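You operate a simulated robot arm through the tools that you are given. There is no shell and no other tool. Be economical: measure what you need, move in short steps, check, and stop when the job is done.

You are at the controls of a simulated two-armed robot. One attempt, no reset.

## Task
Put the cream-grip dauber on top of the black reel. Put the coolant drum jug on the tank wing of the red bumper deck. Pick up the brown divider with one hand, pass it to the other hand and put it on the top of the red-legged table. Fetch the yellow bump stop and set it on the top of the parts bench. Take the pink-grip pad and leave it on top of the white filter. Put the black-grip brush on the blue plastic sheet. The order is free. Set down upright: coolant drum jug, pink-grip pad.
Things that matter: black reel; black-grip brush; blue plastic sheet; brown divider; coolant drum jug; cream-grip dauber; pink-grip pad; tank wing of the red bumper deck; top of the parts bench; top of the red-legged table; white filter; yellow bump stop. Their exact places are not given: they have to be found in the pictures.

The check looks at the end state, three seconds after you hand in, the way a careful person would. Anything else that was tipped, shoved, dropped, spilled or broken makes it a failure. Flat cloth is picked up by pressing the open fingertips on it (5 to 10 N) and closing them slowly along it; thin cloth reads only 2 to 8 mm in the jaws.

## Robot
Two 7-joint arms with two-finger parallel grippers on one trunk, on a base that drives. Base frame: it is fixed to the floor where the robot stands at the start and does not move with it; the origin is under the middle of the robot, x ahead of it, y to its left, z up. Lengths are in mm, angles in degrees, forces in N, time in s.
The left shoulder is at the start at [70, 130, 1184], the right one opposite. With the tool pointing down near the work surface each hand reaches from about 100 to 500 mm from the robot's upright axis, wherever it stands, measured 20 degrees to its own side. Places, roughly: black reel (6x6x9 cm) [800, 0, 900]; black-grip brush (7x5x11 cm) [5600, 9200, 900]; blue plastic sheet (15x10x1 cm) [9600, 9200, 900]; brown divider (20x3x12 cm) [2700, 9200, 900]; coolant drum jug [1750, 9250, 750]; cream-grip dauber (5x4x10 cm) [500, 0, 900]; pink-grip pad (7x6x10 cm) [4100, 9200, 900]; tank wing of the red bumper deck [2600, 4800, 900]; top of the parts bench [1900, 9400, 800]; top of the red-legged table [3700, 9400, 800]; white filter (20x9x15 cm) [1000, 9500, 900]; yellow bump stop (6x6x6 cm) [3300, 9200, 900]. Payload 1.57 kg a hand.
The TCP of each hand is the grasp point between the finger pads, 30 mm short of the fingertips. In the tool frame z runs along the fingers and y along their closing line. The gripper opens to 80 mm. The fingers are 17 mm wide and 12 mm thick; the gripper's body (40 by 82 mm) begins 80 mm behind the TCP.
Orientation is told as [roll, pitch, yaw] about the base's x, y, z axes, in that order, counted from this pose: with the fingers straight down and closing along the base's y, the tool's x points along the base's -x, its y along +y and its z along -z.

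## Interface
- The arms move only by the tool step_arm. It takes "left_plan", "right_plan" or both (then of equal length, played together; a hand with none holds still); each is a list of rows, each a list of 7 numbers: the shift along the tool's x, y, z in mm, then the turn, a rotation vector about the tool's x, y, z in degrees, then the opening, from 0 (shut) to 1 (fully open). In form: [[tx, ty, tz, wx, wy, wz, jaw], ...]. A call has 1 to 12 rows; each row shifts and turns the commanded pose from where the row before left it, along the tool's axes as they then stand. Each row takes 0.2 s and may step no farther than 50 mm and 8.6 degrees from the row before; otherwise, or with a gripper value out of range, the whole call is refused. A pose out of reach is approached as far as the arm can. The call stops where the force on the tool passes 40 N (or 10 N more than at its start, if that is more) or the arm is blocked; 0.2 s more then pass. The fingers move at their own pace (about 108 mm/s each) and stop on an object; they squeeze with about 42 N. The grip force told is the motor's: it shows also when the fingers shut on nothing. Time passes only in rows, and 0.2 s behind the last, so rows that do not move let the fingers close. It gives the time, the measured TCP pose, the force on the tool (base axes), the opening and the grip force at its end, in the units of the frame above (readings bear some noise), with the torque about the TCP (base axes, N m) and any sound that the robot's microphone picked up.
- Cameras (640 x 400 px; columns grow to the right, rows downward): "scene" is now at [145.8, 18.4, 1396.4]; the picture's right is [0.17, -0.99, 0.00], its down [-0.56, -0.09, -0.82] and it looks along [0.81, 0.14, -0.57] (base axes); focal length 252 px, centre (320, 200). "left" rides on the left gripper at [72, 7, -122] in its tool frame; the picture's right is [-0.09, 1.00, 0.00], its down [-0.84, -0.08, -0.54] and it looks along [-0.54, -0.05, 0.84] (tool axes); focal length 238 px, centre (320, 200). "right" rides on the right gripper at [72, -7, -122] in its tool frame; the picture's right is [0.09, 1.00, 0.00], its down [-0.84, 0.08, -0.54] and it looks along [-0.54, 0.05, 0.84] (tool axes); focal length 238 px, centre (320, 200).
- get_image(camera): a new picture of that camera. The clock stands still meanwhile.
- slide_trunk(by): slides the trunk up (or, below 0, down) by that many mm; the arms and the scene camera ride with it, the base frame stays. It gives what a move gives, with no picture.
- drive_base(legs): drives the robot by 1 to 6 legs, each [ahead, left, turn to the left] in mm, mm and degrees, along the robot's own axes; the way and the turn of a leg run together, so that a leg with both is an arc; at most 1500 mm and 180 degrees a leg. The arms and the cameras ride along, it lands a little off, and it stops where it bumps. It gives what a move gives.
- head_to(pan, tilt): turns the head with the scene camera to pan (to the left, within 86 degrees either way) and tilt (down, from -29 to 69), counted from straight ahead of the robot. It gives what a move gives.
- probe_pixels(camera, pixels): for up to 12 pixels [column, row] of the newest picture of that camera ("zoom" is the newest enlarged one), the place [x, y, z] in the base frame of the surface seen there, good to about 2 mm, but the place of the scene camera against the robot may be out by one fixed shift of up to 18 mm in any direction. The clock stands still meanwhile.
- inspect(camera, box): a new picture of the part [left, top, right, bottom] of that camera's present view, enlarged. The clock stands still meanwhile.
- close_job(): hands the job in; it is judged then, once.

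Keep the steps short. Do not move on a guess: measure, check each grasp and each placing, and mend mistakes. In all there are 131 turns and 142 pictures (those below and enlarged ones count). Leave the grippers open and the arms clear of the work at the hand-in unless told otherwise, and finish with a single line.

The tools are called after "Call:" as a command line: name --argument value ..., lists and objects as JSON in quotes. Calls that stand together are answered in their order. step_arm: Moves the arms, as the interface text tells. Its arguments: {"type":"object","properties":{"left_plan":{"type":"array","items":{"type":"array","items":{"type":"number"}}},"right_plan":{"type":"array","items":{"type":"array","items":{"type":"number"}}}},"required":[]} The other tools are called the same way: slide_trunk (by) slides the trunk up or down; drive_base (legs) drives the base; head_to (pan, tilt) turns the head that bears the scene camera; get_image (camera) takes a picture; probe_pixels (camera, pixels) gives the place of the surface under pixels of a picture; inspect (camera, box) takes an enlarged picture of a part of a camera's view; close_job () hands the job in.

At the start:

```text
time: 0.0
left_position: [402.5, 220.2, 1212.7]
left_orientation: [-0.1, 0.0, 0.0]
left_contact_force: [-0.5, 0.7, 0.4]
left_moment: [0.01, 0.0, 0.0]
left_opening: 80.0
left_finger_force: 0.0
right_position: [396.1, -176.5, 1214.7]
right_orientation: [0.0, 0.1, 0.0]
right_contact_force: [-0.5, 0.5, 1.1]
right_moment: [-0.04, 0.02, 0.03]
right_opening: 80.2
right_finger_force: 0.0
trunk travel left (down, up): [-821.0, 119.0]
robot x, y, heading: [-3.6, -1.7, 0.1]
head pan, tilt: [9.5, 34.8]
```

scene: 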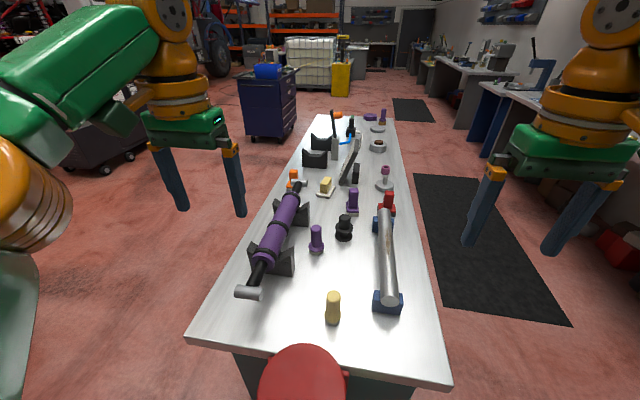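
right: 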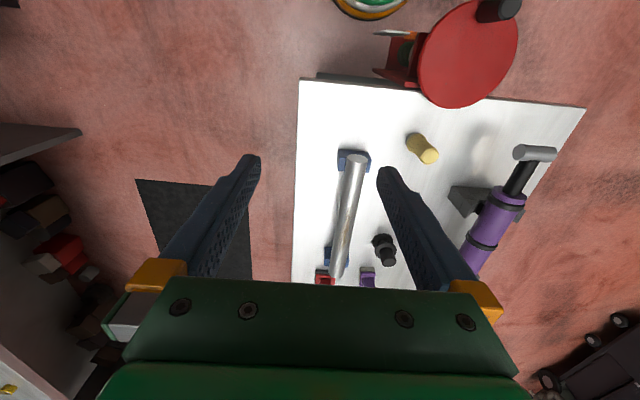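
left: 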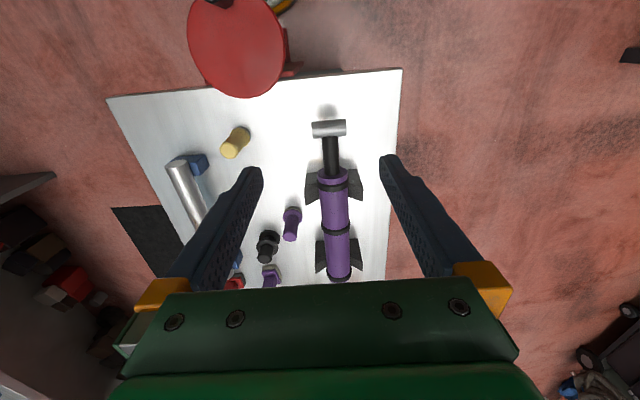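

I see a cream cylinder at (333,308) and a black spool at (344,227) on the bench ahead. I'll enlarge this area and probe both.

Call:
inspect --camera "scene" --box '[230, 170, 430, 340]'

Call:
probe_pixels --camera "scene" --pixels '[[333, 294], [333, 310], [332, 323], [344, 217], [344, 230], [344, 239], [300, 340], [350, 280], [388, 300], [316, 230]]'

```text
2.35 times, centred on (330, 255) of scene
```

zoom: 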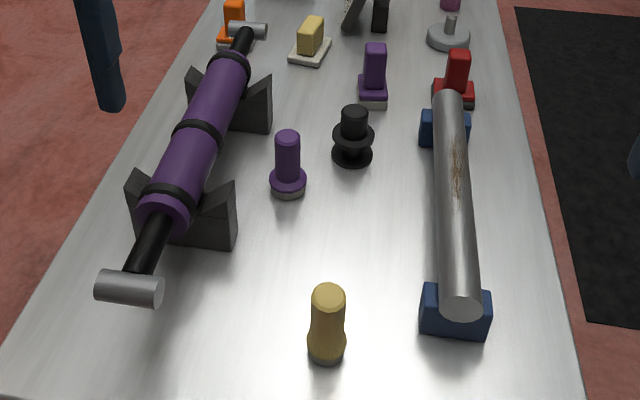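

```text
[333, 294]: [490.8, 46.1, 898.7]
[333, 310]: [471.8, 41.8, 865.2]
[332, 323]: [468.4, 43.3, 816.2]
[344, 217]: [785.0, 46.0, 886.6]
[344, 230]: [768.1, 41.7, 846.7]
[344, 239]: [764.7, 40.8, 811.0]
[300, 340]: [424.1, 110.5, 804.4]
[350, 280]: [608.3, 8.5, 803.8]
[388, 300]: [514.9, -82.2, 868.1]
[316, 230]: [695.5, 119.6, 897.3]
```

The bench top is at z≈804, the dauber stands at about (472,43), and the reel at about (768,42) with its top near z 888. There is a red stool in front of the bench. Next I look left towards the far work places and get the stool and bench edges.

Call:
probe_pixels --camera "scene" --pixels '[[300, 348], [300, 375], [300, 360], [345, 375], [188, 338], [448, 380], [405, 124], [318, 116], [470, 300], [440, 180], [390, 100], [270, 130]]'

Call:
head_to --pan 75 --tilt 15

Call:
get_image --camera "scene"

```text
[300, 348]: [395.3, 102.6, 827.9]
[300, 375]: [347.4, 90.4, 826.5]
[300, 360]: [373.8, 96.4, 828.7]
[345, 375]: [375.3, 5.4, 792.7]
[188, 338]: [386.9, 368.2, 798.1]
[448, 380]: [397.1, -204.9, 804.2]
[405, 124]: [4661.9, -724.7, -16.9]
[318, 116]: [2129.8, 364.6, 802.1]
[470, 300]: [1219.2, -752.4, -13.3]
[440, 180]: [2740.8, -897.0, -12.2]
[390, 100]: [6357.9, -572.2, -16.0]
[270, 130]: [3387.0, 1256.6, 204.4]
```

```text
time: 1.4
left_position: [402.6, 219.7, 1214.8]
left_orientation: [0.0, 0.1, 0.1]
left_contact_force: [-0.9, 0.2, 0.3]
left_moment: [0.02, 0.01, -0.02]
left_opening: 79.8
left_finger_force: 0.1
right_position: [394.6, -175.1, 1214.6]
right_orientation: [-0.1, 0.1, 0.0]
right_contact_force: [0.4, 0.5, -0.7]
right_moment: [0.0, -0.03, -0.01]
right_opening: 79.9
right_finger_force: 0.0
trunk travel left (down, up): [-821.0, 119.0]
robot x, y, heading: [-0.2, 1.1, 0.1]
head pan, tilt: [75.0, 15.0]
```

```text
137 pictures are left
```

scene: 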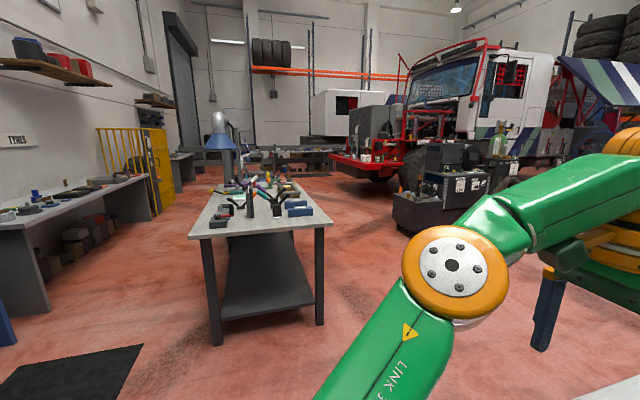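

I see another table in front-left, the truck with the red bumper at (365,160) and far benches along the back wall. I probe the layout for driving.

Call:
probe_pixels --camera "scene" --pixels '[[215, 340], [320, 322], [325, 215], [192, 232], [285, 185], [360, 165], [335, 158], [395, 220], [290, 155], [375, 265], [340, 220], [150, 240]]'

Call:
inspect --camera "scene" --box '[230, 90, 430, 215]'

```text
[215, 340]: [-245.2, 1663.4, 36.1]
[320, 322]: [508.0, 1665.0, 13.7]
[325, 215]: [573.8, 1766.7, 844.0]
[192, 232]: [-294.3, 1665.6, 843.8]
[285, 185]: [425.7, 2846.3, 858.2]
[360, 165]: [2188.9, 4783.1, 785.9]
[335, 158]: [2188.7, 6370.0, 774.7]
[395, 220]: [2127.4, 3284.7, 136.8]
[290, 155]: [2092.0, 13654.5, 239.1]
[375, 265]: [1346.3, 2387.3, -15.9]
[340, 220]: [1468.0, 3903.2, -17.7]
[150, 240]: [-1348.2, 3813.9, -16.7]
```

```text
3.20 times, centred on (330, 152) of scene
```

zoom: 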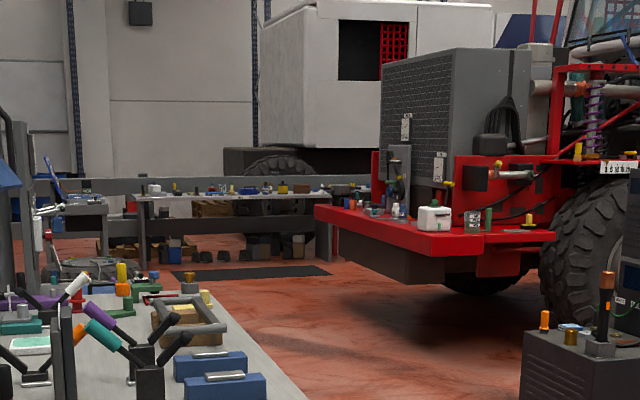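

Corridor at x≈1400 looks clear. First I do the dauber with the left hand. I probe it in the left wrist picture at (237,142), and also the reel at (268,245), the stool and bench, to calibrate the scene camera.

Call:
probe_pixels --camera "left" --pixels '[[229, 152], [237, 140], [245, 130], [265, 255], [268, 240], [235, 50], [330, 128], [300, 100], [180, 165], [265, 237], [240, 90], [385, 75]]'

Call:
inspect --camera "left" --box '[160, 100, 360, 290]'

```text
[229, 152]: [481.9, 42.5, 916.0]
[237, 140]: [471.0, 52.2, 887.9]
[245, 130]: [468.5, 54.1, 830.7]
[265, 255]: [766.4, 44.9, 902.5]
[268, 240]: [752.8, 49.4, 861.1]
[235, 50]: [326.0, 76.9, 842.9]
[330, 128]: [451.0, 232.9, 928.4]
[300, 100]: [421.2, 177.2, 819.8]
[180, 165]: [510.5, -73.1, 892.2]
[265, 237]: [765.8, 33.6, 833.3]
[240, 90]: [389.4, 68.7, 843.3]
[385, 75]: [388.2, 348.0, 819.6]
```

```text
2.11 times, centred on (260, 195) of left
```

zoom: 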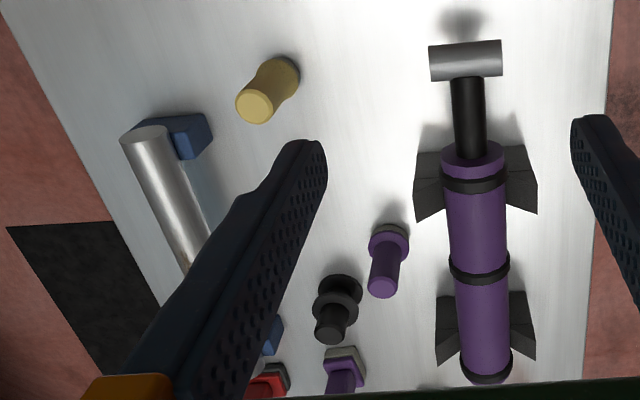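

Wrist camera says the bench is z≈820 and the dauber top centre is about (481,43,916), so the scene camera reads about 16 mm low in z. I bring the open left hand above the dauber, z 1000.

Call:
step_arm --left_plan '[[-13, -29.5, 36, 0, 0, 0, 1], [-13, -29.5, 36, 0, 0, 0, 1], [-13, -29.5, 36, 0, 0, 0, 1], [-13, -29.5, 36, 0, 0, 0, 1], [-13, -29.5, 36, 0, 0, 0, 1], [-13, -29.5, 34, 0, 0, 0, 1], [0, 0, 0, 0, 0, 0, 1]]'

Call:
get_image --camera "left"

```text
time: 3.0
left_position: [469.6, 47.0, 997.6]
left_orientation: [-0.1, 0.0, 0.1]
left_contact_force: [0.1, 0.2, 0.1]
left_moment: [0.0, 0.02, -0.02]
left_opening: 79.8
left_finger_force: 0.0
left hand out of reach, approached as far as the arm can: row 6
right_position: [395.8, -175.0, 1215.2]
right_orientation: [-0.1, 0.0, -0.1]
right_contact_force: [-0.1, 0.1, -0.8]
right_moment: [-0.04, -0.04, -0.02]
right_opening: 79.9
right_finger_force: 0.0
trunk travel left (down, up): [-821.0, 119.0]
robot x, y, heading: [2.4, -2.0, -0.3]
head pan, tilt: [75.0, 15.0]
```

```text
134 pictures are left
```

left: 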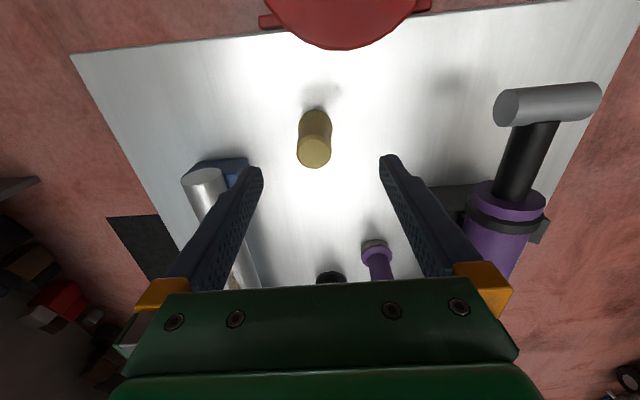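

The hand is at its reach limit here. The bench side (y<−205) would serve both dauber and reel. I check the robot's own footprint by looking straight down.

Call:
head_to --pan -40 --tilt 69

Call:
get_image --camera "scene"

Call:
probe_pixels --camera "left" --pixels '[[314, 152], [314, 140], [313, 112], [310, 165], [345, 48], [290, 100]]'

```text
time: 4.9
left_position: [471.1, 47.0, 998.5]
left_orientation: [-0.2, -0.1, 0.1]
left_contact_force: [-0.2, 0.9, 0.5]
left_moment: [0.02, 0.03, -0.01]
left_opening: 80.1
left_finger_force: 0.1
right_position: [395.7, -176.0, 1214.1]
right_orientation: [0.0, 0.0, 0.0]
right_contact_force: [0.8, -0.3, 0.2]
right_moment: [0.0, 0.04, 0.03]
right_opening: 79.7
right_finger_force: 0.1
trunk travel left (down, up): [-821.0, 119.0]
robot x, y, heading: [-0.1, 1.0, 0.1]
head pan, tilt: [-40.0, 68.8]
```

```text
133 pictures are left
```

scene: 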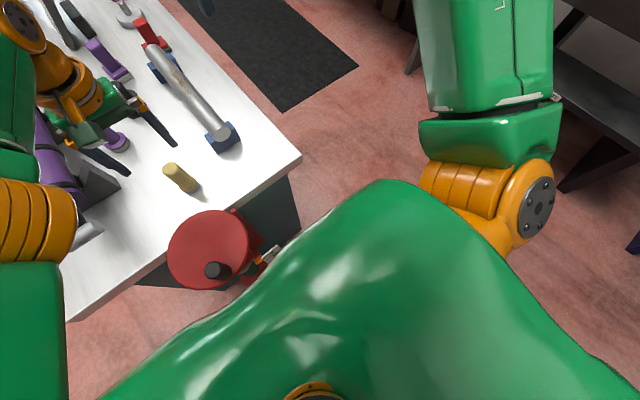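

```text
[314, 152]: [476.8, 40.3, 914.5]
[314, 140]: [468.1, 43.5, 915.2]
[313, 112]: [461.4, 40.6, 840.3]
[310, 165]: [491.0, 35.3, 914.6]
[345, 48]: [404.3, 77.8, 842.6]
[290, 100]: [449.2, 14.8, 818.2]
```

Dauber top centre ≈ (480,39,915). Before driving to the right side of the bench, I check the clearance there by probing this picture, and raise the left hand out of the way.

Call:
probe_pixels --camera "scene" --pixels '[[565, 188], [632, 245], [408, 72], [300, 155], [285, 110], [356, 66], [600, 90], [205, 250], [270, 255], [215, 270]]'

Call:
step_arm --left_plan '[[25, 20, -38, 0, 0, 0, 1], [25, 20, -38, 0, 0, 0, 1], [25, 20, -38, 0, 0, 0, 1], [0, 20, -38, 0, 0, 0, 1]]'

Call:
head_to --pan -60 --tilt 25

Call:
get_image --camera "scene"

```text
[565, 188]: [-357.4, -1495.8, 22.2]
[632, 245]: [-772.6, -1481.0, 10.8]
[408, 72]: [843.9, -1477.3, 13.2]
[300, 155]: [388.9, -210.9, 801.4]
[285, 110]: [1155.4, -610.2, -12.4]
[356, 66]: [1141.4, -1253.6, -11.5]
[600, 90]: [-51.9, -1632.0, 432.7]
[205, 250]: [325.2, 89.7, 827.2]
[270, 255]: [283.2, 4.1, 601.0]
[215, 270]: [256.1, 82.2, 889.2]
```

```text
time: 5.9
left_position: [393.0, 125.5, 1152.7]
left_orientation: [-0.1, -0.1, 0.2]
left_contact_force: [-0.1, -0.2, -0.3]
left_moment: [0.0, -0.01, -0.03]
left_opening: 79.9
left_finger_force: 0.1
right_position: [394.8, -175.8, 1213.5]
right_orientation: [0.0, 0.0, -0.1]
right_contact_force: [-0.2, -0.2, 0.1]
right_moment: [-0.03, 0.0, 0.0]
right_opening: 79.8
right_finger_force: 0.0
trunk travel left (down, up): [-821.0, 119.0]
robot x, y, heading: [-1.9, 0.6, 0.1]
head pan, tilt: [-40.0, 68.8]
```

```text
time: 7.0
left_position: [395.1, 124.0, 1151.8]
left_orientation: [0.0, 0.1, 0.1]
left_contact_force: [-0.6, -0.1, -0.6]
left_moment: [0.0, 0.02, -0.02]
left_opening: 80.1
left_finger_force: 0.0
right_position: [395.8, -176.0, 1213.8]
right_orientation: [0.0, 0.0, -0.1]
right_contact_force: [0.3, 0.7, -0.7]
right_moment: [0.0, -0.01, 0.01]
right_opening: 79.9
right_finger_force: 0.1
trunk travel left (down, up): [-821.0, 119.0]
robot x, y, heading: [-0.3, -2.1, 0.1]
head pan, tilt: [-60.0, 25.0]
```

```text
132 pictures are left
```

scene: 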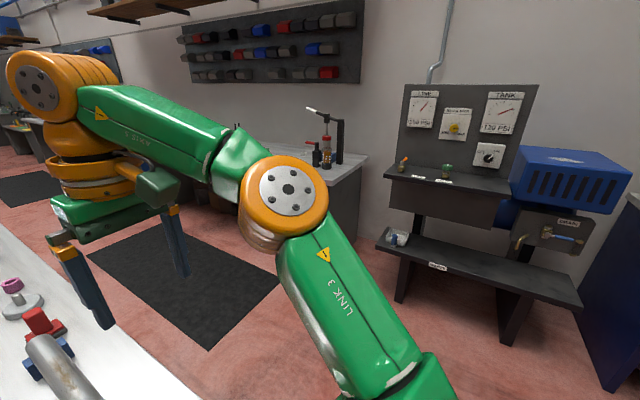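

The aisle on the right (y −205 to −1480) is free. I drive right 750, ahead 648, then turn left 90.

Call:
drive_base --legs '[[0, -750, 0], [648, 0, 0], [0, 0, 90]]'

Call:
head_to --pan 0 --tilt 45

Call:
get_image --camera "scene"

```text
time: 18.1
left_position: [532.3, -323.8, 1151.8]
left_orientation: [0.0, 0.0, 92.2]
left_contact_force: [0.4, 0.3, 0.2]
left_moment: [-0.01, 0.01, 0.0]
left_opening: 79.8
left_finger_force: 0.2
right_position: [832.0, -312.7, 1213.8]
right_orientation: [0.0, 0.0, 92.0]
right_contact_force: [-0.3, 0.0, 0.6]
right_moment: [0.01, 0.0, -0.02]
right_opening: 80.0
right_finger_force: 0.2
trunk travel left (down, up): [-821.0, 119.0]
robot x, y, heading: [669.6, -713.5, 92.0]
head pan, tilt: [-60.0, 25.0]
```

```text
time: 19.4
left_position: [531.7, -324.5, 1151.9]
left_orientation: [-0.2, 0.1, 92.1]
left_contact_force: [0.4, 0.3, -1.3]
left_moment: [0.0, 0.0, -0.01]
left_opening: 79.9
left_finger_force: 0.0
right_position: [831.3, -313.0, 1213.3]
right_orientation: [0.0, 0.1, 92.1]
right_contact_force: [-1.3, 0.0, 0.2]
right_moment: [0.0, 0.03, 0.0]
right_opening: 80.2
right_finger_force: 0.0
trunk travel left (down, up): [-821.0, 119.0]
robot x, y, heading: [669.3, -711.3, 92.2]
head pan, tilt: [0.0, 45.0]
```

```text
131 pictures are left
```

scene: 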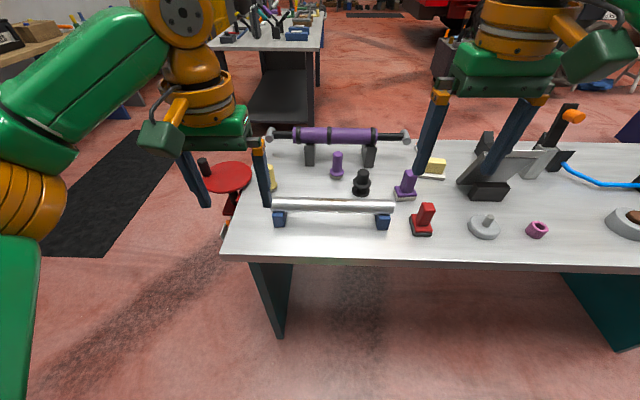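

Base landed at (669,−711), heading 92. Bench is open below. I go ahead 200 and look down at the clearance.

Call:
drive_base --legs '[[200, 0, 0]]'

Call:
head_to --pan 0 --tilt 69

Call:
get_image --camera "scene"

Call:
probe_pixels --camera "scene" --pixels '[[320, 250], [320, 300], [320, 340], [320, 380]]'

```text
time: 21.0
left_position: [525.3, -129.4, 1152.3]
left_orientation: [-0.1, -0.1, 92.2]
left_contact_force: [-0.7, -0.3, 0.5]
left_moment: [0.05, -0.01, 0.02]
left_opening: 79.9
left_finger_force: 0.1
right_position: [825.0, -117.7, 1214.7]
right_orientation: [0.0, -0.1, 92.0]
right_contact_force: [-0.6, -0.9, -0.1]
right_moment: [0.05, 0.0, -0.01]
right_opening: 80.1
right_finger_force: 0.0
trunk travel left (down, up): [-821.0, 119.0]
robot x, y, heading: [664.3, -517.4, 92.0]
head pan, tilt: [0.0, 45.0]
```

```text
time: 21.9
left_position: [523.6, -125.9, 1151.5]
left_orientation: [-0.1, 0.0, 92.2]
left_contact_force: [-0.3, 0.7, 0.1]
left_moment: [-0.01, 0.02, 0.0]
left_opening: 80.2
left_finger_force: 0.0
right_position: [824.7, -113.8, 1213.6]
right_orientation: [0.0, 0.0, 92.0]
right_contact_force: [0.2, 0.1, 0.3]
right_moment: [0.01, 0.0, 0.04]
right_opening: 79.9
right_finger_force: 0.1
trunk travel left (down, up): [-821.0, 119.0]
robot x, y, heading: [659.9, -516.8, 91.9]
head pan, tilt: [0.0, 68.8]
```

```text
130 pictures are left
```

scene: 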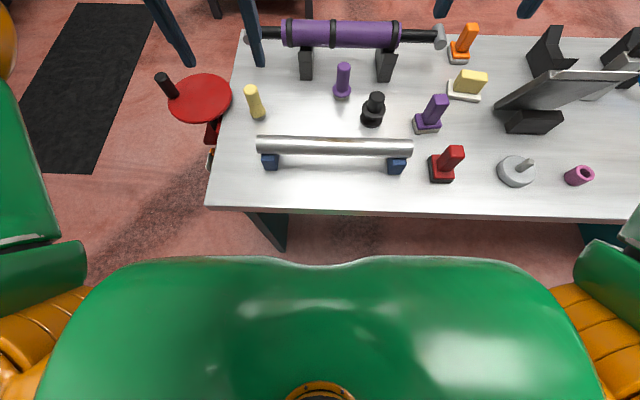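

```text
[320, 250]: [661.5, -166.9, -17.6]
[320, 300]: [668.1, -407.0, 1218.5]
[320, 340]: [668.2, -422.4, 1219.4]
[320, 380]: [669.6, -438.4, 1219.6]
```

The torso front edge is about 125 mm ahead of the axis, so moving 95 more is safe.

Call:
drive_base --legs '[[95, 0, -2]]'

Call:
get_image --camera "left"

Call:
get_image --camera "scene"

Call:
probe_pixels --camera "scene" --pixels '[[320, 210], [320, 230]]'

```text
time: 23.0
left_position: [536.6, -30.3, 1154.5]
left_orientation: [-0.1, -0.3, 90.2]
left_contact_force: [-0.2, -0.2, -0.3]
left_moment: [0.04, 0.04, -0.01]
left_opening: 80.3
left_finger_force: 0.0
right_position: [835.4, -30.2, 1215.7]
right_orientation: [0.0, -0.3, 90.1]
right_contact_force: [0.3, -0.9, 0.7]
right_moment: [0.02, -0.01, -0.03]
right_opening: 79.9
right_finger_force: 0.1
trunk travel left (down, up): [-821.0, 119.0]
robot x, y, heading: [659.7, -422.6, 90.0]
head pan, tilt: [0.0, 68.8]
```

```text
129 pictures are left
```

left: 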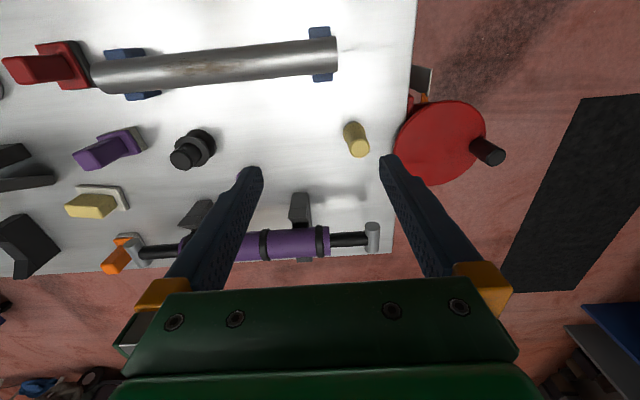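

```text
128 pictures are left
```

scene: 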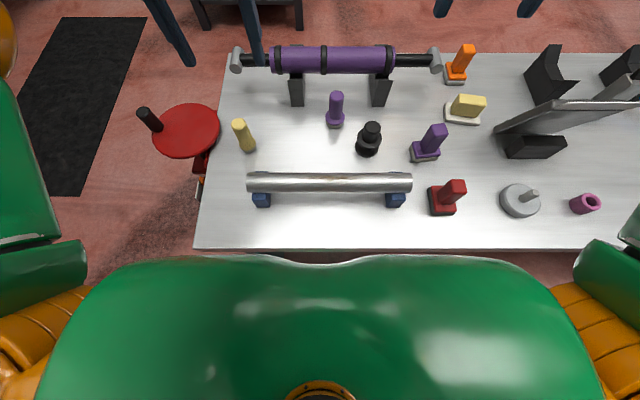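

```text
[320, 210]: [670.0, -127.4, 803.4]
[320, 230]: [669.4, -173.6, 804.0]
```

No bump. I probe the dauber top at (359,150) and the reel top at (182,158) in the left wrist picture.

Call:
probe_pixels --camera "left" --pixels '[[359, 148], [350, 149], [367, 147], [359, 154], [181, 158], [173, 160], [189, 157], [181, 151], [181, 165], [200, 143]]'

Call:
inspect --camera "left" --box '[150, 100, 390, 200]'

```text
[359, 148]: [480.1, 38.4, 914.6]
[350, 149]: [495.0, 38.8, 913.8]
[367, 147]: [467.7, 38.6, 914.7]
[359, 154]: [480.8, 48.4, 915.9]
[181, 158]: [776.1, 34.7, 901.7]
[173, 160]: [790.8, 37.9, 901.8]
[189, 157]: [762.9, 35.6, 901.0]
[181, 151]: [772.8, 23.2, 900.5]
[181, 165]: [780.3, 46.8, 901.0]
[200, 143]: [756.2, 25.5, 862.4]
```

```text
2.67 times, centred on (270, 150) of left
```

zoom: 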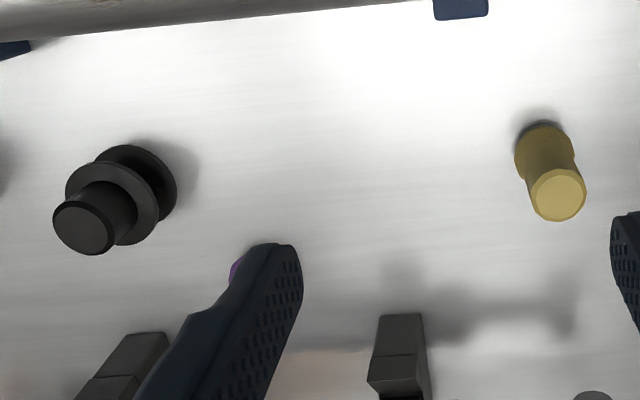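

Dauber top centre (481,39,915), reel top centre (777,35,901) with a 30 mm flat. I bring the left hand over the dauber at z 960.

Call:
step_arm --left_plan '[[-11.5, 9.2, 32.4, 0, 0, 0, 1], [-11.5, 9.2, 32.4, 0, 0, 0, 1], [-11.5, 9.2, 32.4, 0, 0, 0, 1], [-11.5, 9.2, 32.4, 0, 0, 0, 1], [-11.5, 9.2, 32.4, 0, 0, 0, 1], [-11.5, 9.2, 32.4, 0, 0, 0, 1], [0, 0, 0, 0, 0, 0, 1]]'

Call:
get_image --camera "left"

```text
time: 24.6
left_position: [479.0, 42.3, 958.3]
left_orientation: [0.0, -0.1, 90.2]
left_contact_force: [0.6, -0.4, 0.0]
left_moment: [-0.03, 0.0, 0.01]
left_opening: 80.0
left_finger_force: 0.2
right_position: [837.0, -25.8, 1214.3]
right_orientation: [0.0, 0.0, 90.0]
right_contact_force: [-0.1, 0.7, 0.8]
right_moment: [0.02, -0.03, 0.01]
right_opening: 79.9
right_finger_force: 0.1
trunk travel left (down, up): [-821.0, 119.0]
robot x, y, heading: [664.6, -423.5, 89.9]
head pan, tilt: [0.0, 68.8]
```

```text
126 pictures are left
```

left: 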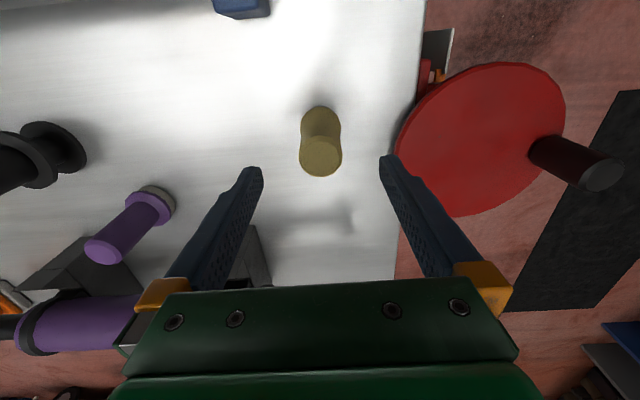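

The dauber sits midway between the fingers. I go down 73 mm and close.

Call:
step_arm --left_plan '[[3, -2, 24, 0, 0, 0, 1], [0, 0, 24, 0, 0, 0, 1], [0, 0, 25, 0, 0, 0, 1], [0, 0, 0, 0, 0, 0, 1], [0, 0, 0, 0, 0, 0, 0], [0, 0, 0, 0, 0, 0, 0], [0, 0, 0, 0, 0, 0, 0]]'

Call:
get_image --camera "left"

```text
time: 26.2
left_position: [480.6, 38.6, 883.5]
left_orientation: [-0.1, 0.0, 90.3]
left_contact_force: [0.3, -0.1, -0.1]
left_moment: [0.0, 0.01, -0.02]
left_opening: 38.4
left_finger_force: 42.1
right_position: [837.2, -24.3, 1213.3]
right_orientation: [0.0, 0.0, 90.0]
right_contact_force: [0.8, 0.4, 0.5]
right_moment: [0.01, 0.0, 0.0]
right_opening: 80.1
right_finger_force: 0.1
trunk travel left (down, up): [-821.0, 119.0]
robot x, y, heading: [662.1, -421.5, 90.4]
head pan, tilt: [0.0, 68.8]
```

```text
125 pictures are left
```

left: 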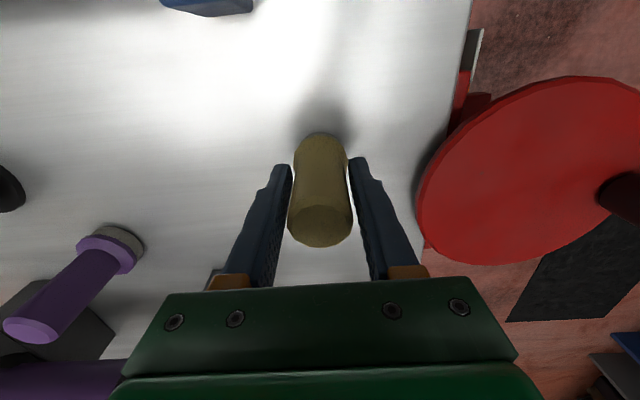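

Gripped (38 mm, 42 N). I lift 130 mm, then slide the base 297 mm to the robot's right, towards the reel.

Call:
step_arm --left_plan '[[0, 0, -33, 0, 0, 0, 0], [0, 0, -33, 0, 0, 0, 0], [0, 0, -33, 0, 0, 0, 0], [0, 0, -33, 0, 0, 0, 0]]'

Call:
drive_base --legs '[[0, -297, 0]]'

Call:
get_image --camera "left"

```text
time: 27.2
left_position: [482.8, 40.2, 1015.7]
left_orientation: [-0.1, 0.0, 90.2]
left_contact_force: [0.3, 0.6, -1.0]
left_moment: [0.02, 0.06, -0.05]
left_opening: 38.2
left_finger_force: 42.2
right_position: [836.4, -24.8, 1213.5]
right_orientation: [0.2, 0.0, 90.0]
right_contact_force: [0.2, 0.4, -0.4]
right_moment: [0.04, 0.04, 0.03]
right_opening: 79.8
right_finger_force: 0.1
trunk travel left (down, up): [-821.0, 119.0]
robot x, y, heading: [662.6, -422.9, 89.9]
head pan, tilt: [0.0, 68.8]
```

```text
time: 29.2
left_position: [777.2, 41.4, 1014.6]
left_orientation: [-0.2, 0.0, 90.4]
left_contact_force: [-0.8, -0.7, -0.4]
left_moment: [0.0, -0.05, -0.02]
left_opening: 38.4
left_finger_force: 42.1
right_position: [1130.4, -23.2, 1213.7]
right_orientation: [0.0, 0.0, 90.2]
right_contact_force: [-0.1, 0.3, -0.7]
right_moment: [0.02, -0.01, -0.02]
right_opening: 79.9
right_finger_force: 0.0
trunk travel left (down, up): [-821.0, 119.0]
robot x, y, heading: [959.1, -416.6, 90.4]
head pan, tilt: [0.0, 68.8]
```

```text
124 pictures are left
```

left: 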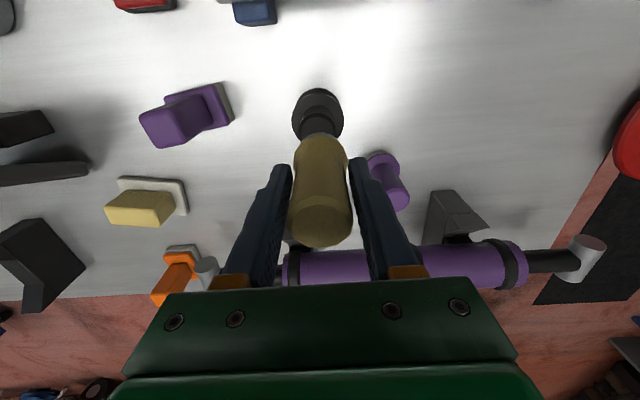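

The TCP is at (777,41,1015) and the reel is right under the dauber. I shift 6 mm back in y, go down to 970 and check.

Call:
step_arm --left_plan '[[6, 0, 22, 0, 0, 0, 0], [0, 0, 22, 0, 0, 0, 0], [0, 0, 0, 0, 0, 0, 0]]'

Call:
get_image --camera "left"

Call:
get_image --camera "scene"

```text
time: 30.0
left_position: [780.3, 35.6, 970.0]
left_orientation: [-0.1, -0.1, 90.4]
left_contact_force: [0.7, 0.9, -0.9]
left_moment: [0.01, -0.01, 0.0]
left_opening: 38.3
left_finger_force: 42.2
right_position: [1132.8, -24.3, 1213.6]
right_orientation: [0.2, 0.0, 90.3]
right_contact_force: [1.1, 0.5, 0.3]
right_moment: [0.03, 0.01, 0.03]
right_opening: 80.2
right_finger_force: 0.0
trunk travel left (down, up): [-821.0, 119.0]
robot x, y, heading: [959.5, -419.6, 90.6]
head pan, tilt: [0.0, 68.8]
```

```text
123 pictures are left
```

left: 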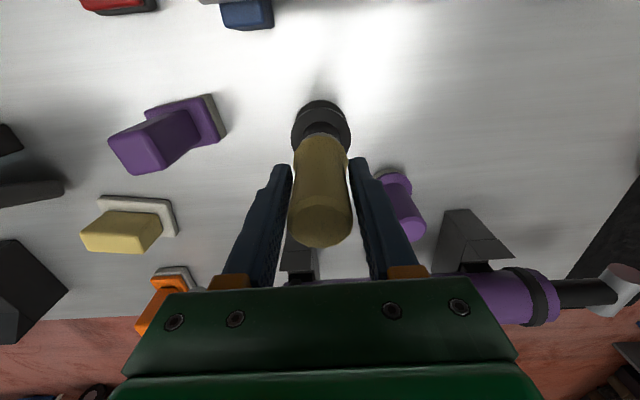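

```text
122 pictures are left
```

scene: 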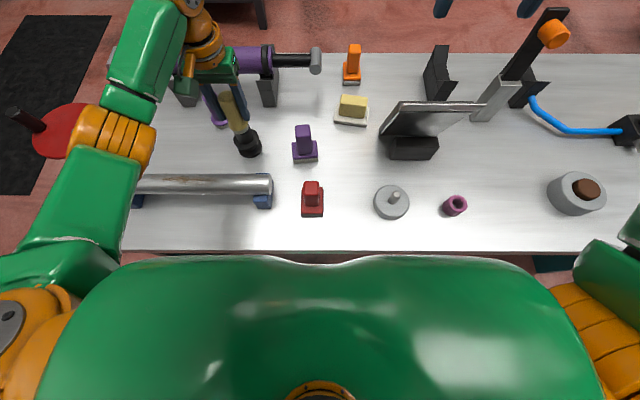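

Aligned. I lower in 2 mm rows until contact appears.

Call:
step_arm --left_plan '[[0, 1.5, 2, 0, 0, 0, 0], [0, 0, 2, 0, 0, 0, 0], [0, 0, 1, 0, 0, 0, 0]]'

Call:
inspect --camera "scene" --box '[170, 60, 310, 170]'

```text
time: 30.8
left_position: [776.2, 33.6, 967.3]
left_orientation: [-0.2, -0.4, 90.5]
left_contact_force: [-2.6, 6.0, 18.7]
left_moment: [0.53, 0.03, 0.02]
left_opening: 37.9
left_finger_force: 41.9
right_position: [1132.0, -25.4, 1214.6]
right_orientation: [0.0, -0.1, 90.2]
right_contact_force: [0.6, 0.0, -0.4]
right_moment: [-0.01, 0.0, -0.01]
right_opening: 80.0
right_finger_force: 0.0
trunk travel left (down, up): [-821.0, 119.0]
robot x, y, heading: [964.6, -418.6, 90.1]
head pan, tilt: [0.0, 68.8]
```

```text
3.64 times, centred on (240, 115) of scene
```

zoom: 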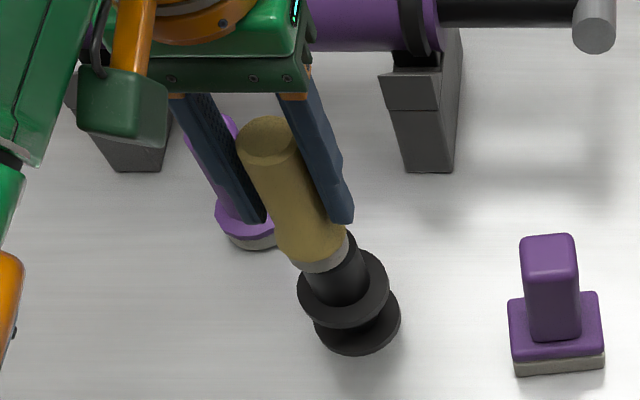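

Contact (19 N), but in the enlarged view the dauber base seems offset to −x of the hub. I raise it 6 mm and measure both in the pictures.

Call:
step_arm --left_plan '[[0, 0, -6, 0, 0, 0, 0], [0, 0, 0, 0, 0, 0, 0]]'

Call:
inspect --camera "left" --box '[270, 80, 370, 160]'

Call:
get_image --camera "left"

Call:
inspect --camera "scene" --box '[210, 80, 270, 160]'

```text
time: 31.4
left_position: [777.8, 34.3, 969.5]
left_orientation: [0.0, 0.0, 90.4]
left_contact_force: [-0.6, 0.0, -0.7]
left_moment: [0.01, -0.01, 0.0]
left_opening: 38.3
left_finger_force: 42.8
right_position: [1132.4, -23.6, 1213.7]
right_orientation: [0.0, 0.1, 90.3]
right_contact_force: [-0.3, -0.1, -0.4]
right_moment: [-0.03, -0.01, -0.02]
right_opening: 80.2
right_finger_force: 0.1
trunk travel left (down, up): [-821.0, 119.0]
robot x, y, heading: [959.3, -417.6, 90.3]
head pan, tilt: [0.0, 68.8]
```

```text
5.00 times, centred on (320, 120) of left
```

zoom: 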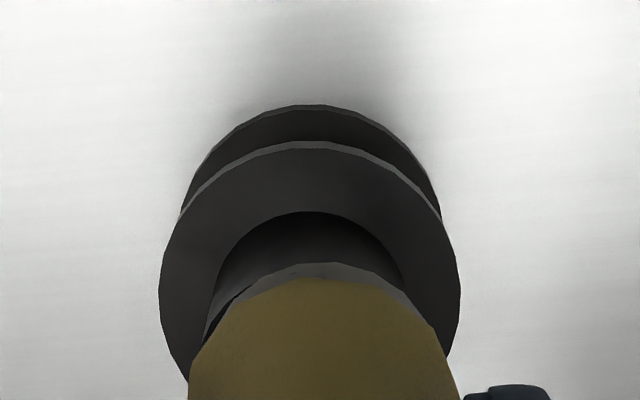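

```text
119 pictures are left
```

left: 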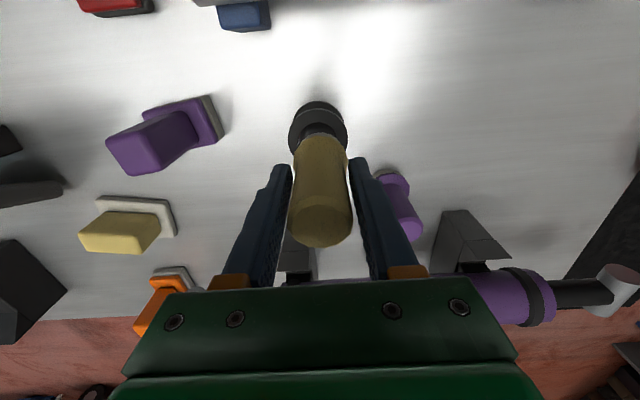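

```text
5.00 times, centred on (240, 120) of scene
```

zoom: 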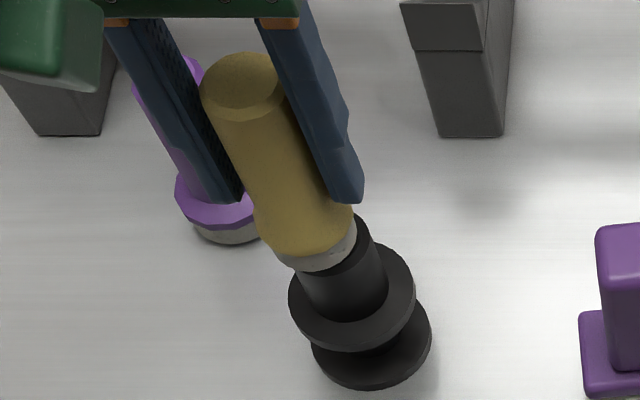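

Careful re-reading: the hub centre lies about 5 mm farther in +y and 2 mm in +x. I correct by that and lower again.

Call:
step_arm --left_plan '[[-5, -2, 0, 0, 0, 0, 0], [0, 0, 2, 0, 0, 0, 0], [0, 0, 2, 0, 0, 0, 0], [0, 0, 0, 0, 0, 0, 0]]'

Call:
inspect --camera "scene" --box '[210, 80, 270, 160]'

```text
time: 32.4
left_position: [778.4, 37.7, 967.9]
left_orientation: [0.0, -0.1, 90.3]
left_contact_force: [-1.2, 2.3, 6.2]
left_moment: [0.06, -0.03, -0.03]
left_opening: 38.4
left_finger_force: 42.3
right_position: [1133.0, -25.7, 1214.2]
right_orientation: [0.1, -0.1, 90.2]
right_contact_force: [-0.3, -0.1, -0.1]
right_moment: [0.0, -0.03, 0.02]
right_opening: 79.9
right_finger_force: 0.1
trunk travel left (down, up): [-821.0, 119.0]
robot x, y, heading: [956.9, -421.8, 90.4]
head pan, tilt: [0.0, 68.8]
```

```text
5.00 times, centred on (240, 120) of scene
```

zoom: 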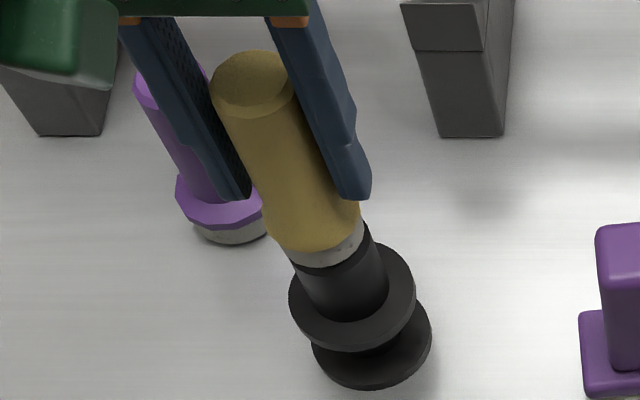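

Now it is centred and resting (6 N). I release and lift straight up.

Call:
step_arm --left_plan '[[0, 0, 0, 0, 0, 0, 0.55], [0, 0, 0, 0, 0, 0, 0.8], [0, 0, 0, 0, 0, 0, 1], [0, 0, 0, 0, 0, 0, 1], [0, 0, -30, 0, 0, 0, 1], [0, 0, -45, 0, 0, 0, 1], [0, 0, -45, 0, 0, 0, 1], [0, 0, -45, 0, 0, 0, 1]]'

Call:
inspect --camera "scene" --box '[190, 60, 290, 170]'

```text
time: 34.2
left_position: [781.7, 39.7, 1137.2]
left_orientation: [0.0, -0.3, 90.3]
left_contact_force: [0.2, 0.2, 0.3]
left_moment: [0.03, 0.04, -0.01]
left_opening: 79.8
left_finger_force: 0.1
right_position: [1133.5, -24.4, 1213.9]
right_orientation: [0.0, -0.1, 90.2]
right_contact_force: [-0.6, 0.7, 1.1]
right_moment: [-0.01, 0.03, -0.04]
right_opening: 80.0
right_finger_force: 0.0
trunk travel left (down, up): [-821.0, 119.0]
robot x, y, heading: [959.6, -420.0, 90.4]
head pan, tilt: [0.0, 68.8]
```

```text
3.64 times, centred on (240, 115) of scene
```

zoom: 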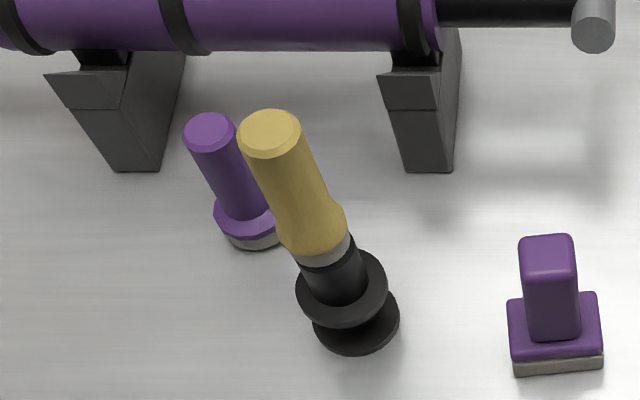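

The dauber stands on the reel. Next I back off and drive around the bench front end, then check my position and look ahead.

Call:
drive_base --legs '[[-320, 0, 0], [0, 1160, 0], [1650, 0, 0]]'

Call:
head_to --pan -10 --tilt 20

Call:
get_image --camera "scene"

```text
refused: 1650 is not a number from -1500 to 1500
```

```text
time: 35.4
left_position: [780.7, 40.6, 1135.9]
left_orientation: [-0.1, -0.1, 90.3]
left_contact_force: [0.3, -0.4, 0.2]
left_moment: [0.01, 0.0, -0.01]
left_opening: 80.1
left_finger_force: 0.0
right_position: [1133.0, -23.2, 1213.4]
right_orientation: [0.0, 0.0, 90.2]
right_contact_force: [0.9, 0.6, 0.2]
right_moment: [0.01, 0.02, 0.0]
right_opening: 79.9
right_finger_force: 0.1
trunk travel left (down, up): [-821.0, 119.0]
robot x, y, heading: [960.3, -414.3, 90.2]
head pan, tilt: [-10.0, 20.0]
```

```text
115 pictures are left
```

scene: 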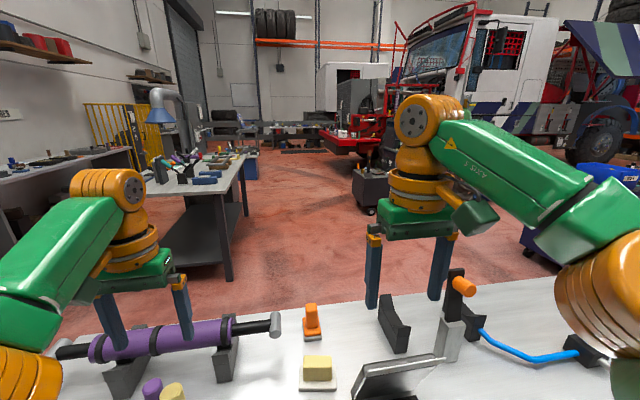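

A leg was too long; I split it. The aisle ahead is clear.

Call:
drive_base --legs '[[-330, 0, 0], [0, 1160, 0], [1500, 0, 0], [180, 0, 0], [0, -1450, 0]]'

Call:
get_image --camera "scene"

```text
time: 57.5
left_position: [1148.2, 1336.3, 1135.7]
left_orientation: [-0.1, -0.2, 89.5]
left_contact_force: [-0.5, -0.1, -0.1]
left_moment: [-0.03, 0.0, -0.01]
left_opening: 79.8
left_finger_force: 0.1
right_position: [1499.5, 1266.0, 1212.4]
right_orientation: [0.0, -0.1, 89.2]
right_contact_force: [0.1, -0.2, 0.1]
right_moment: [0.01, 0.03, 0.0]
right_opening: 80.1
right_finger_force: 0.0
trunk travel left (down, up): [-821.0, 119.0]
robot x, y, heading: [1318.6, 874.9, 89.6]
head pan, tilt: [-10.0, 20.0]
```

```text
114 pictures are left
```

scene: 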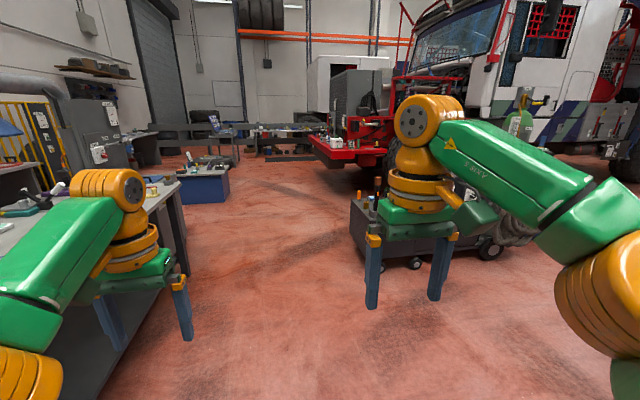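

At (1319,875). I probe the obstacles ahead: blue box (215,200), trolley (365,255), bumper (315,145).

Call:
probe_pixels --camera "scene" --pixels '[[228, 192], [190, 200], [362, 255], [355, 215], [312, 140], [345, 165], [290, 155], [160, 280], [205, 150], [300, 128], [265, 140], [335, 122]]'

Call:
inspect --camera "scene" --box '[130, 80, 400, 230]'

```text
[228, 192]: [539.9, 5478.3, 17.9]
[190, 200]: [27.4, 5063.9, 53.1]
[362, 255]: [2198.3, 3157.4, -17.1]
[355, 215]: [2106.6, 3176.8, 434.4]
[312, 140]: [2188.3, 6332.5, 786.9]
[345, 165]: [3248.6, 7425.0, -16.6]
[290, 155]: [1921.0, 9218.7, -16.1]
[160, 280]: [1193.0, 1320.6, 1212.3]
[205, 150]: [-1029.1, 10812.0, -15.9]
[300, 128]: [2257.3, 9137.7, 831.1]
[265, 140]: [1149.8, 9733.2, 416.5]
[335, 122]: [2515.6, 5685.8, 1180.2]
```

```text
2.37 times, centred on (265, 155) of scene
```

zoom: 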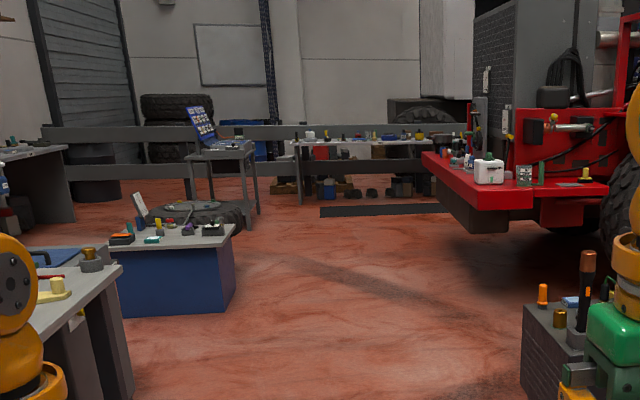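

The corridor at x≈1320 is clear up to y≈9000. I drive on to about y 7900.

Call:
drive_base --legs '[[1450, 0, 0], [1450, 0, 0], [1450, 0, 0], [1450, 0, 0], [1250, 0, 0]]'

Call:
head_to --pan -25 --tilt 25

Call:
get_image --camera "scene"

```text
time: 90.8
left_position: [1427.8, 8348.2, 1136.4]
left_orientation: [-0.1, -0.1, 87.5]
left_contact_force: [-0.8, 0.0, 0.6]
left_moment: [0.01, 0.02, 0.0]
left_opening: 79.8
left_finger_force: 0.1
right_position: [1776.4, 8267.2, 1213.8]
right_orientation: [0.0, 0.1, 87.3]
right_contact_force: [1.0, 0.0, 0.9]
right_moment: [-0.04, 0.02, -0.06]
right_opening: 80.2
right_finger_force: 0.0
trunk travel left (down, up): [-821.0, 119.0]
robot x, y, heading: [1582.7, 7880.1, 87.2]
head pan, tilt: [-10.0, 20.0]
```

```text
time: 91.6
left_position: [1427.5, 8347.6, 1135.3]
left_orientation: [-0.1, -0.1, 87.5]
left_contact_force: [1.2, 0.0, 0.2]
left_moment: [-0.01, 0.0, 0.01]
left_opening: 80.2
left_finger_force: 0.0
right_position: [1776.4, 8267.4, 1214.0]
right_orientation: [-0.1, 0.1, 87.4]
right_contact_force: [-0.1, -1.0, -0.1]
right_moment: [0.0, 0.02, -0.03]
right_opening: 80.0
right_finger_force: 0.0
trunk travel left (down, up): [-821.0, 119.0]
robot x, y, heading: [1584.8, 7882.3, 87.2]
head pan, tilt: [-25.0, 25.0]
```

```text
112 pictures are left
```

scene: 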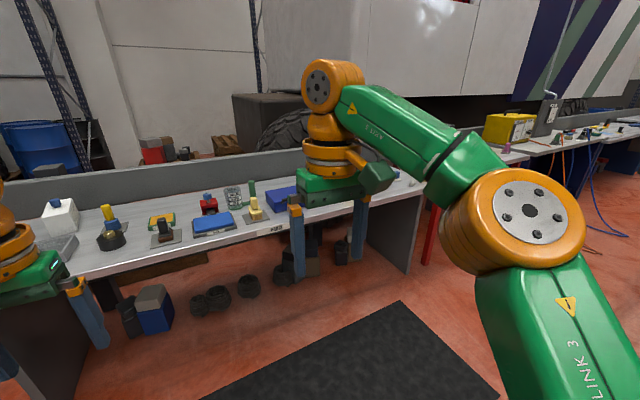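

I see the first far bench with several parts. I look further left and right.

Call:
inspect --camera "scene" --box '[30, 160, 300, 300]'

Call:
probe_pixels --camera "scene" --pixels '[[60, 210], [110, 235], [165, 235], [208, 200], [255, 205], [215, 222], [160, 220], [280, 225], [233, 200], [155, 310], [410, 190], [415, 270]]'

Call:
head_to --pan -62 --tilt 12

Call:
get_image --camera "scene"

```text
2.37 times, centred on (165, 230) of scene
```

zoom: 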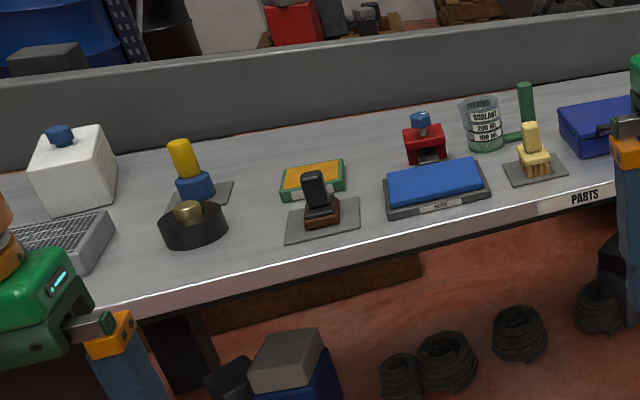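

```text
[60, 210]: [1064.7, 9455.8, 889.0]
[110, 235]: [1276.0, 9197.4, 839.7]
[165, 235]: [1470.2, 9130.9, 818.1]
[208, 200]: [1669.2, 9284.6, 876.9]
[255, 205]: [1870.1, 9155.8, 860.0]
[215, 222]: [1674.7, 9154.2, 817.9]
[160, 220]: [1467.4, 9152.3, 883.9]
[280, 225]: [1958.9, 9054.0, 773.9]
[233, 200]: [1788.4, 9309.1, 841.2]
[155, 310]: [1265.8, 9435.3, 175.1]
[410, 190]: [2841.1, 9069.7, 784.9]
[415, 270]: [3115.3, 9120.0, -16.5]
```

```text
time: 92.6
left_position: [1428.2, 8350.5, 1136.3]
left_orientation: [-0.2, 0.0, 87.5]
left_contact_force: [0.7, -0.7, -0.4]
left_moment: [0.04, 0.03, 0.0]
left_opening: 80.1
left_finger_force: 0.1
right_position: [1776.3, 8269.6, 1214.1]
right_orientation: [0.0, -0.1, 87.3]
right_contact_force: [0.2, -0.5, -0.1]
right_moment: [0.0, -0.01, -0.02]
right_opening: 80.0
right_finger_force: 0.0
trunk travel left (down, up): [-821.0, 119.0]
robot x, y, heading: [1584.5, 7879.1, 87.4]
head pan, tilt: [-62.0, 12.0]
```

```text
110 pictures are left
```

scene: 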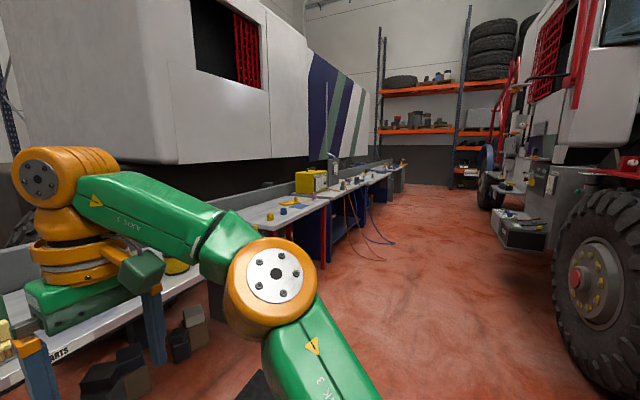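

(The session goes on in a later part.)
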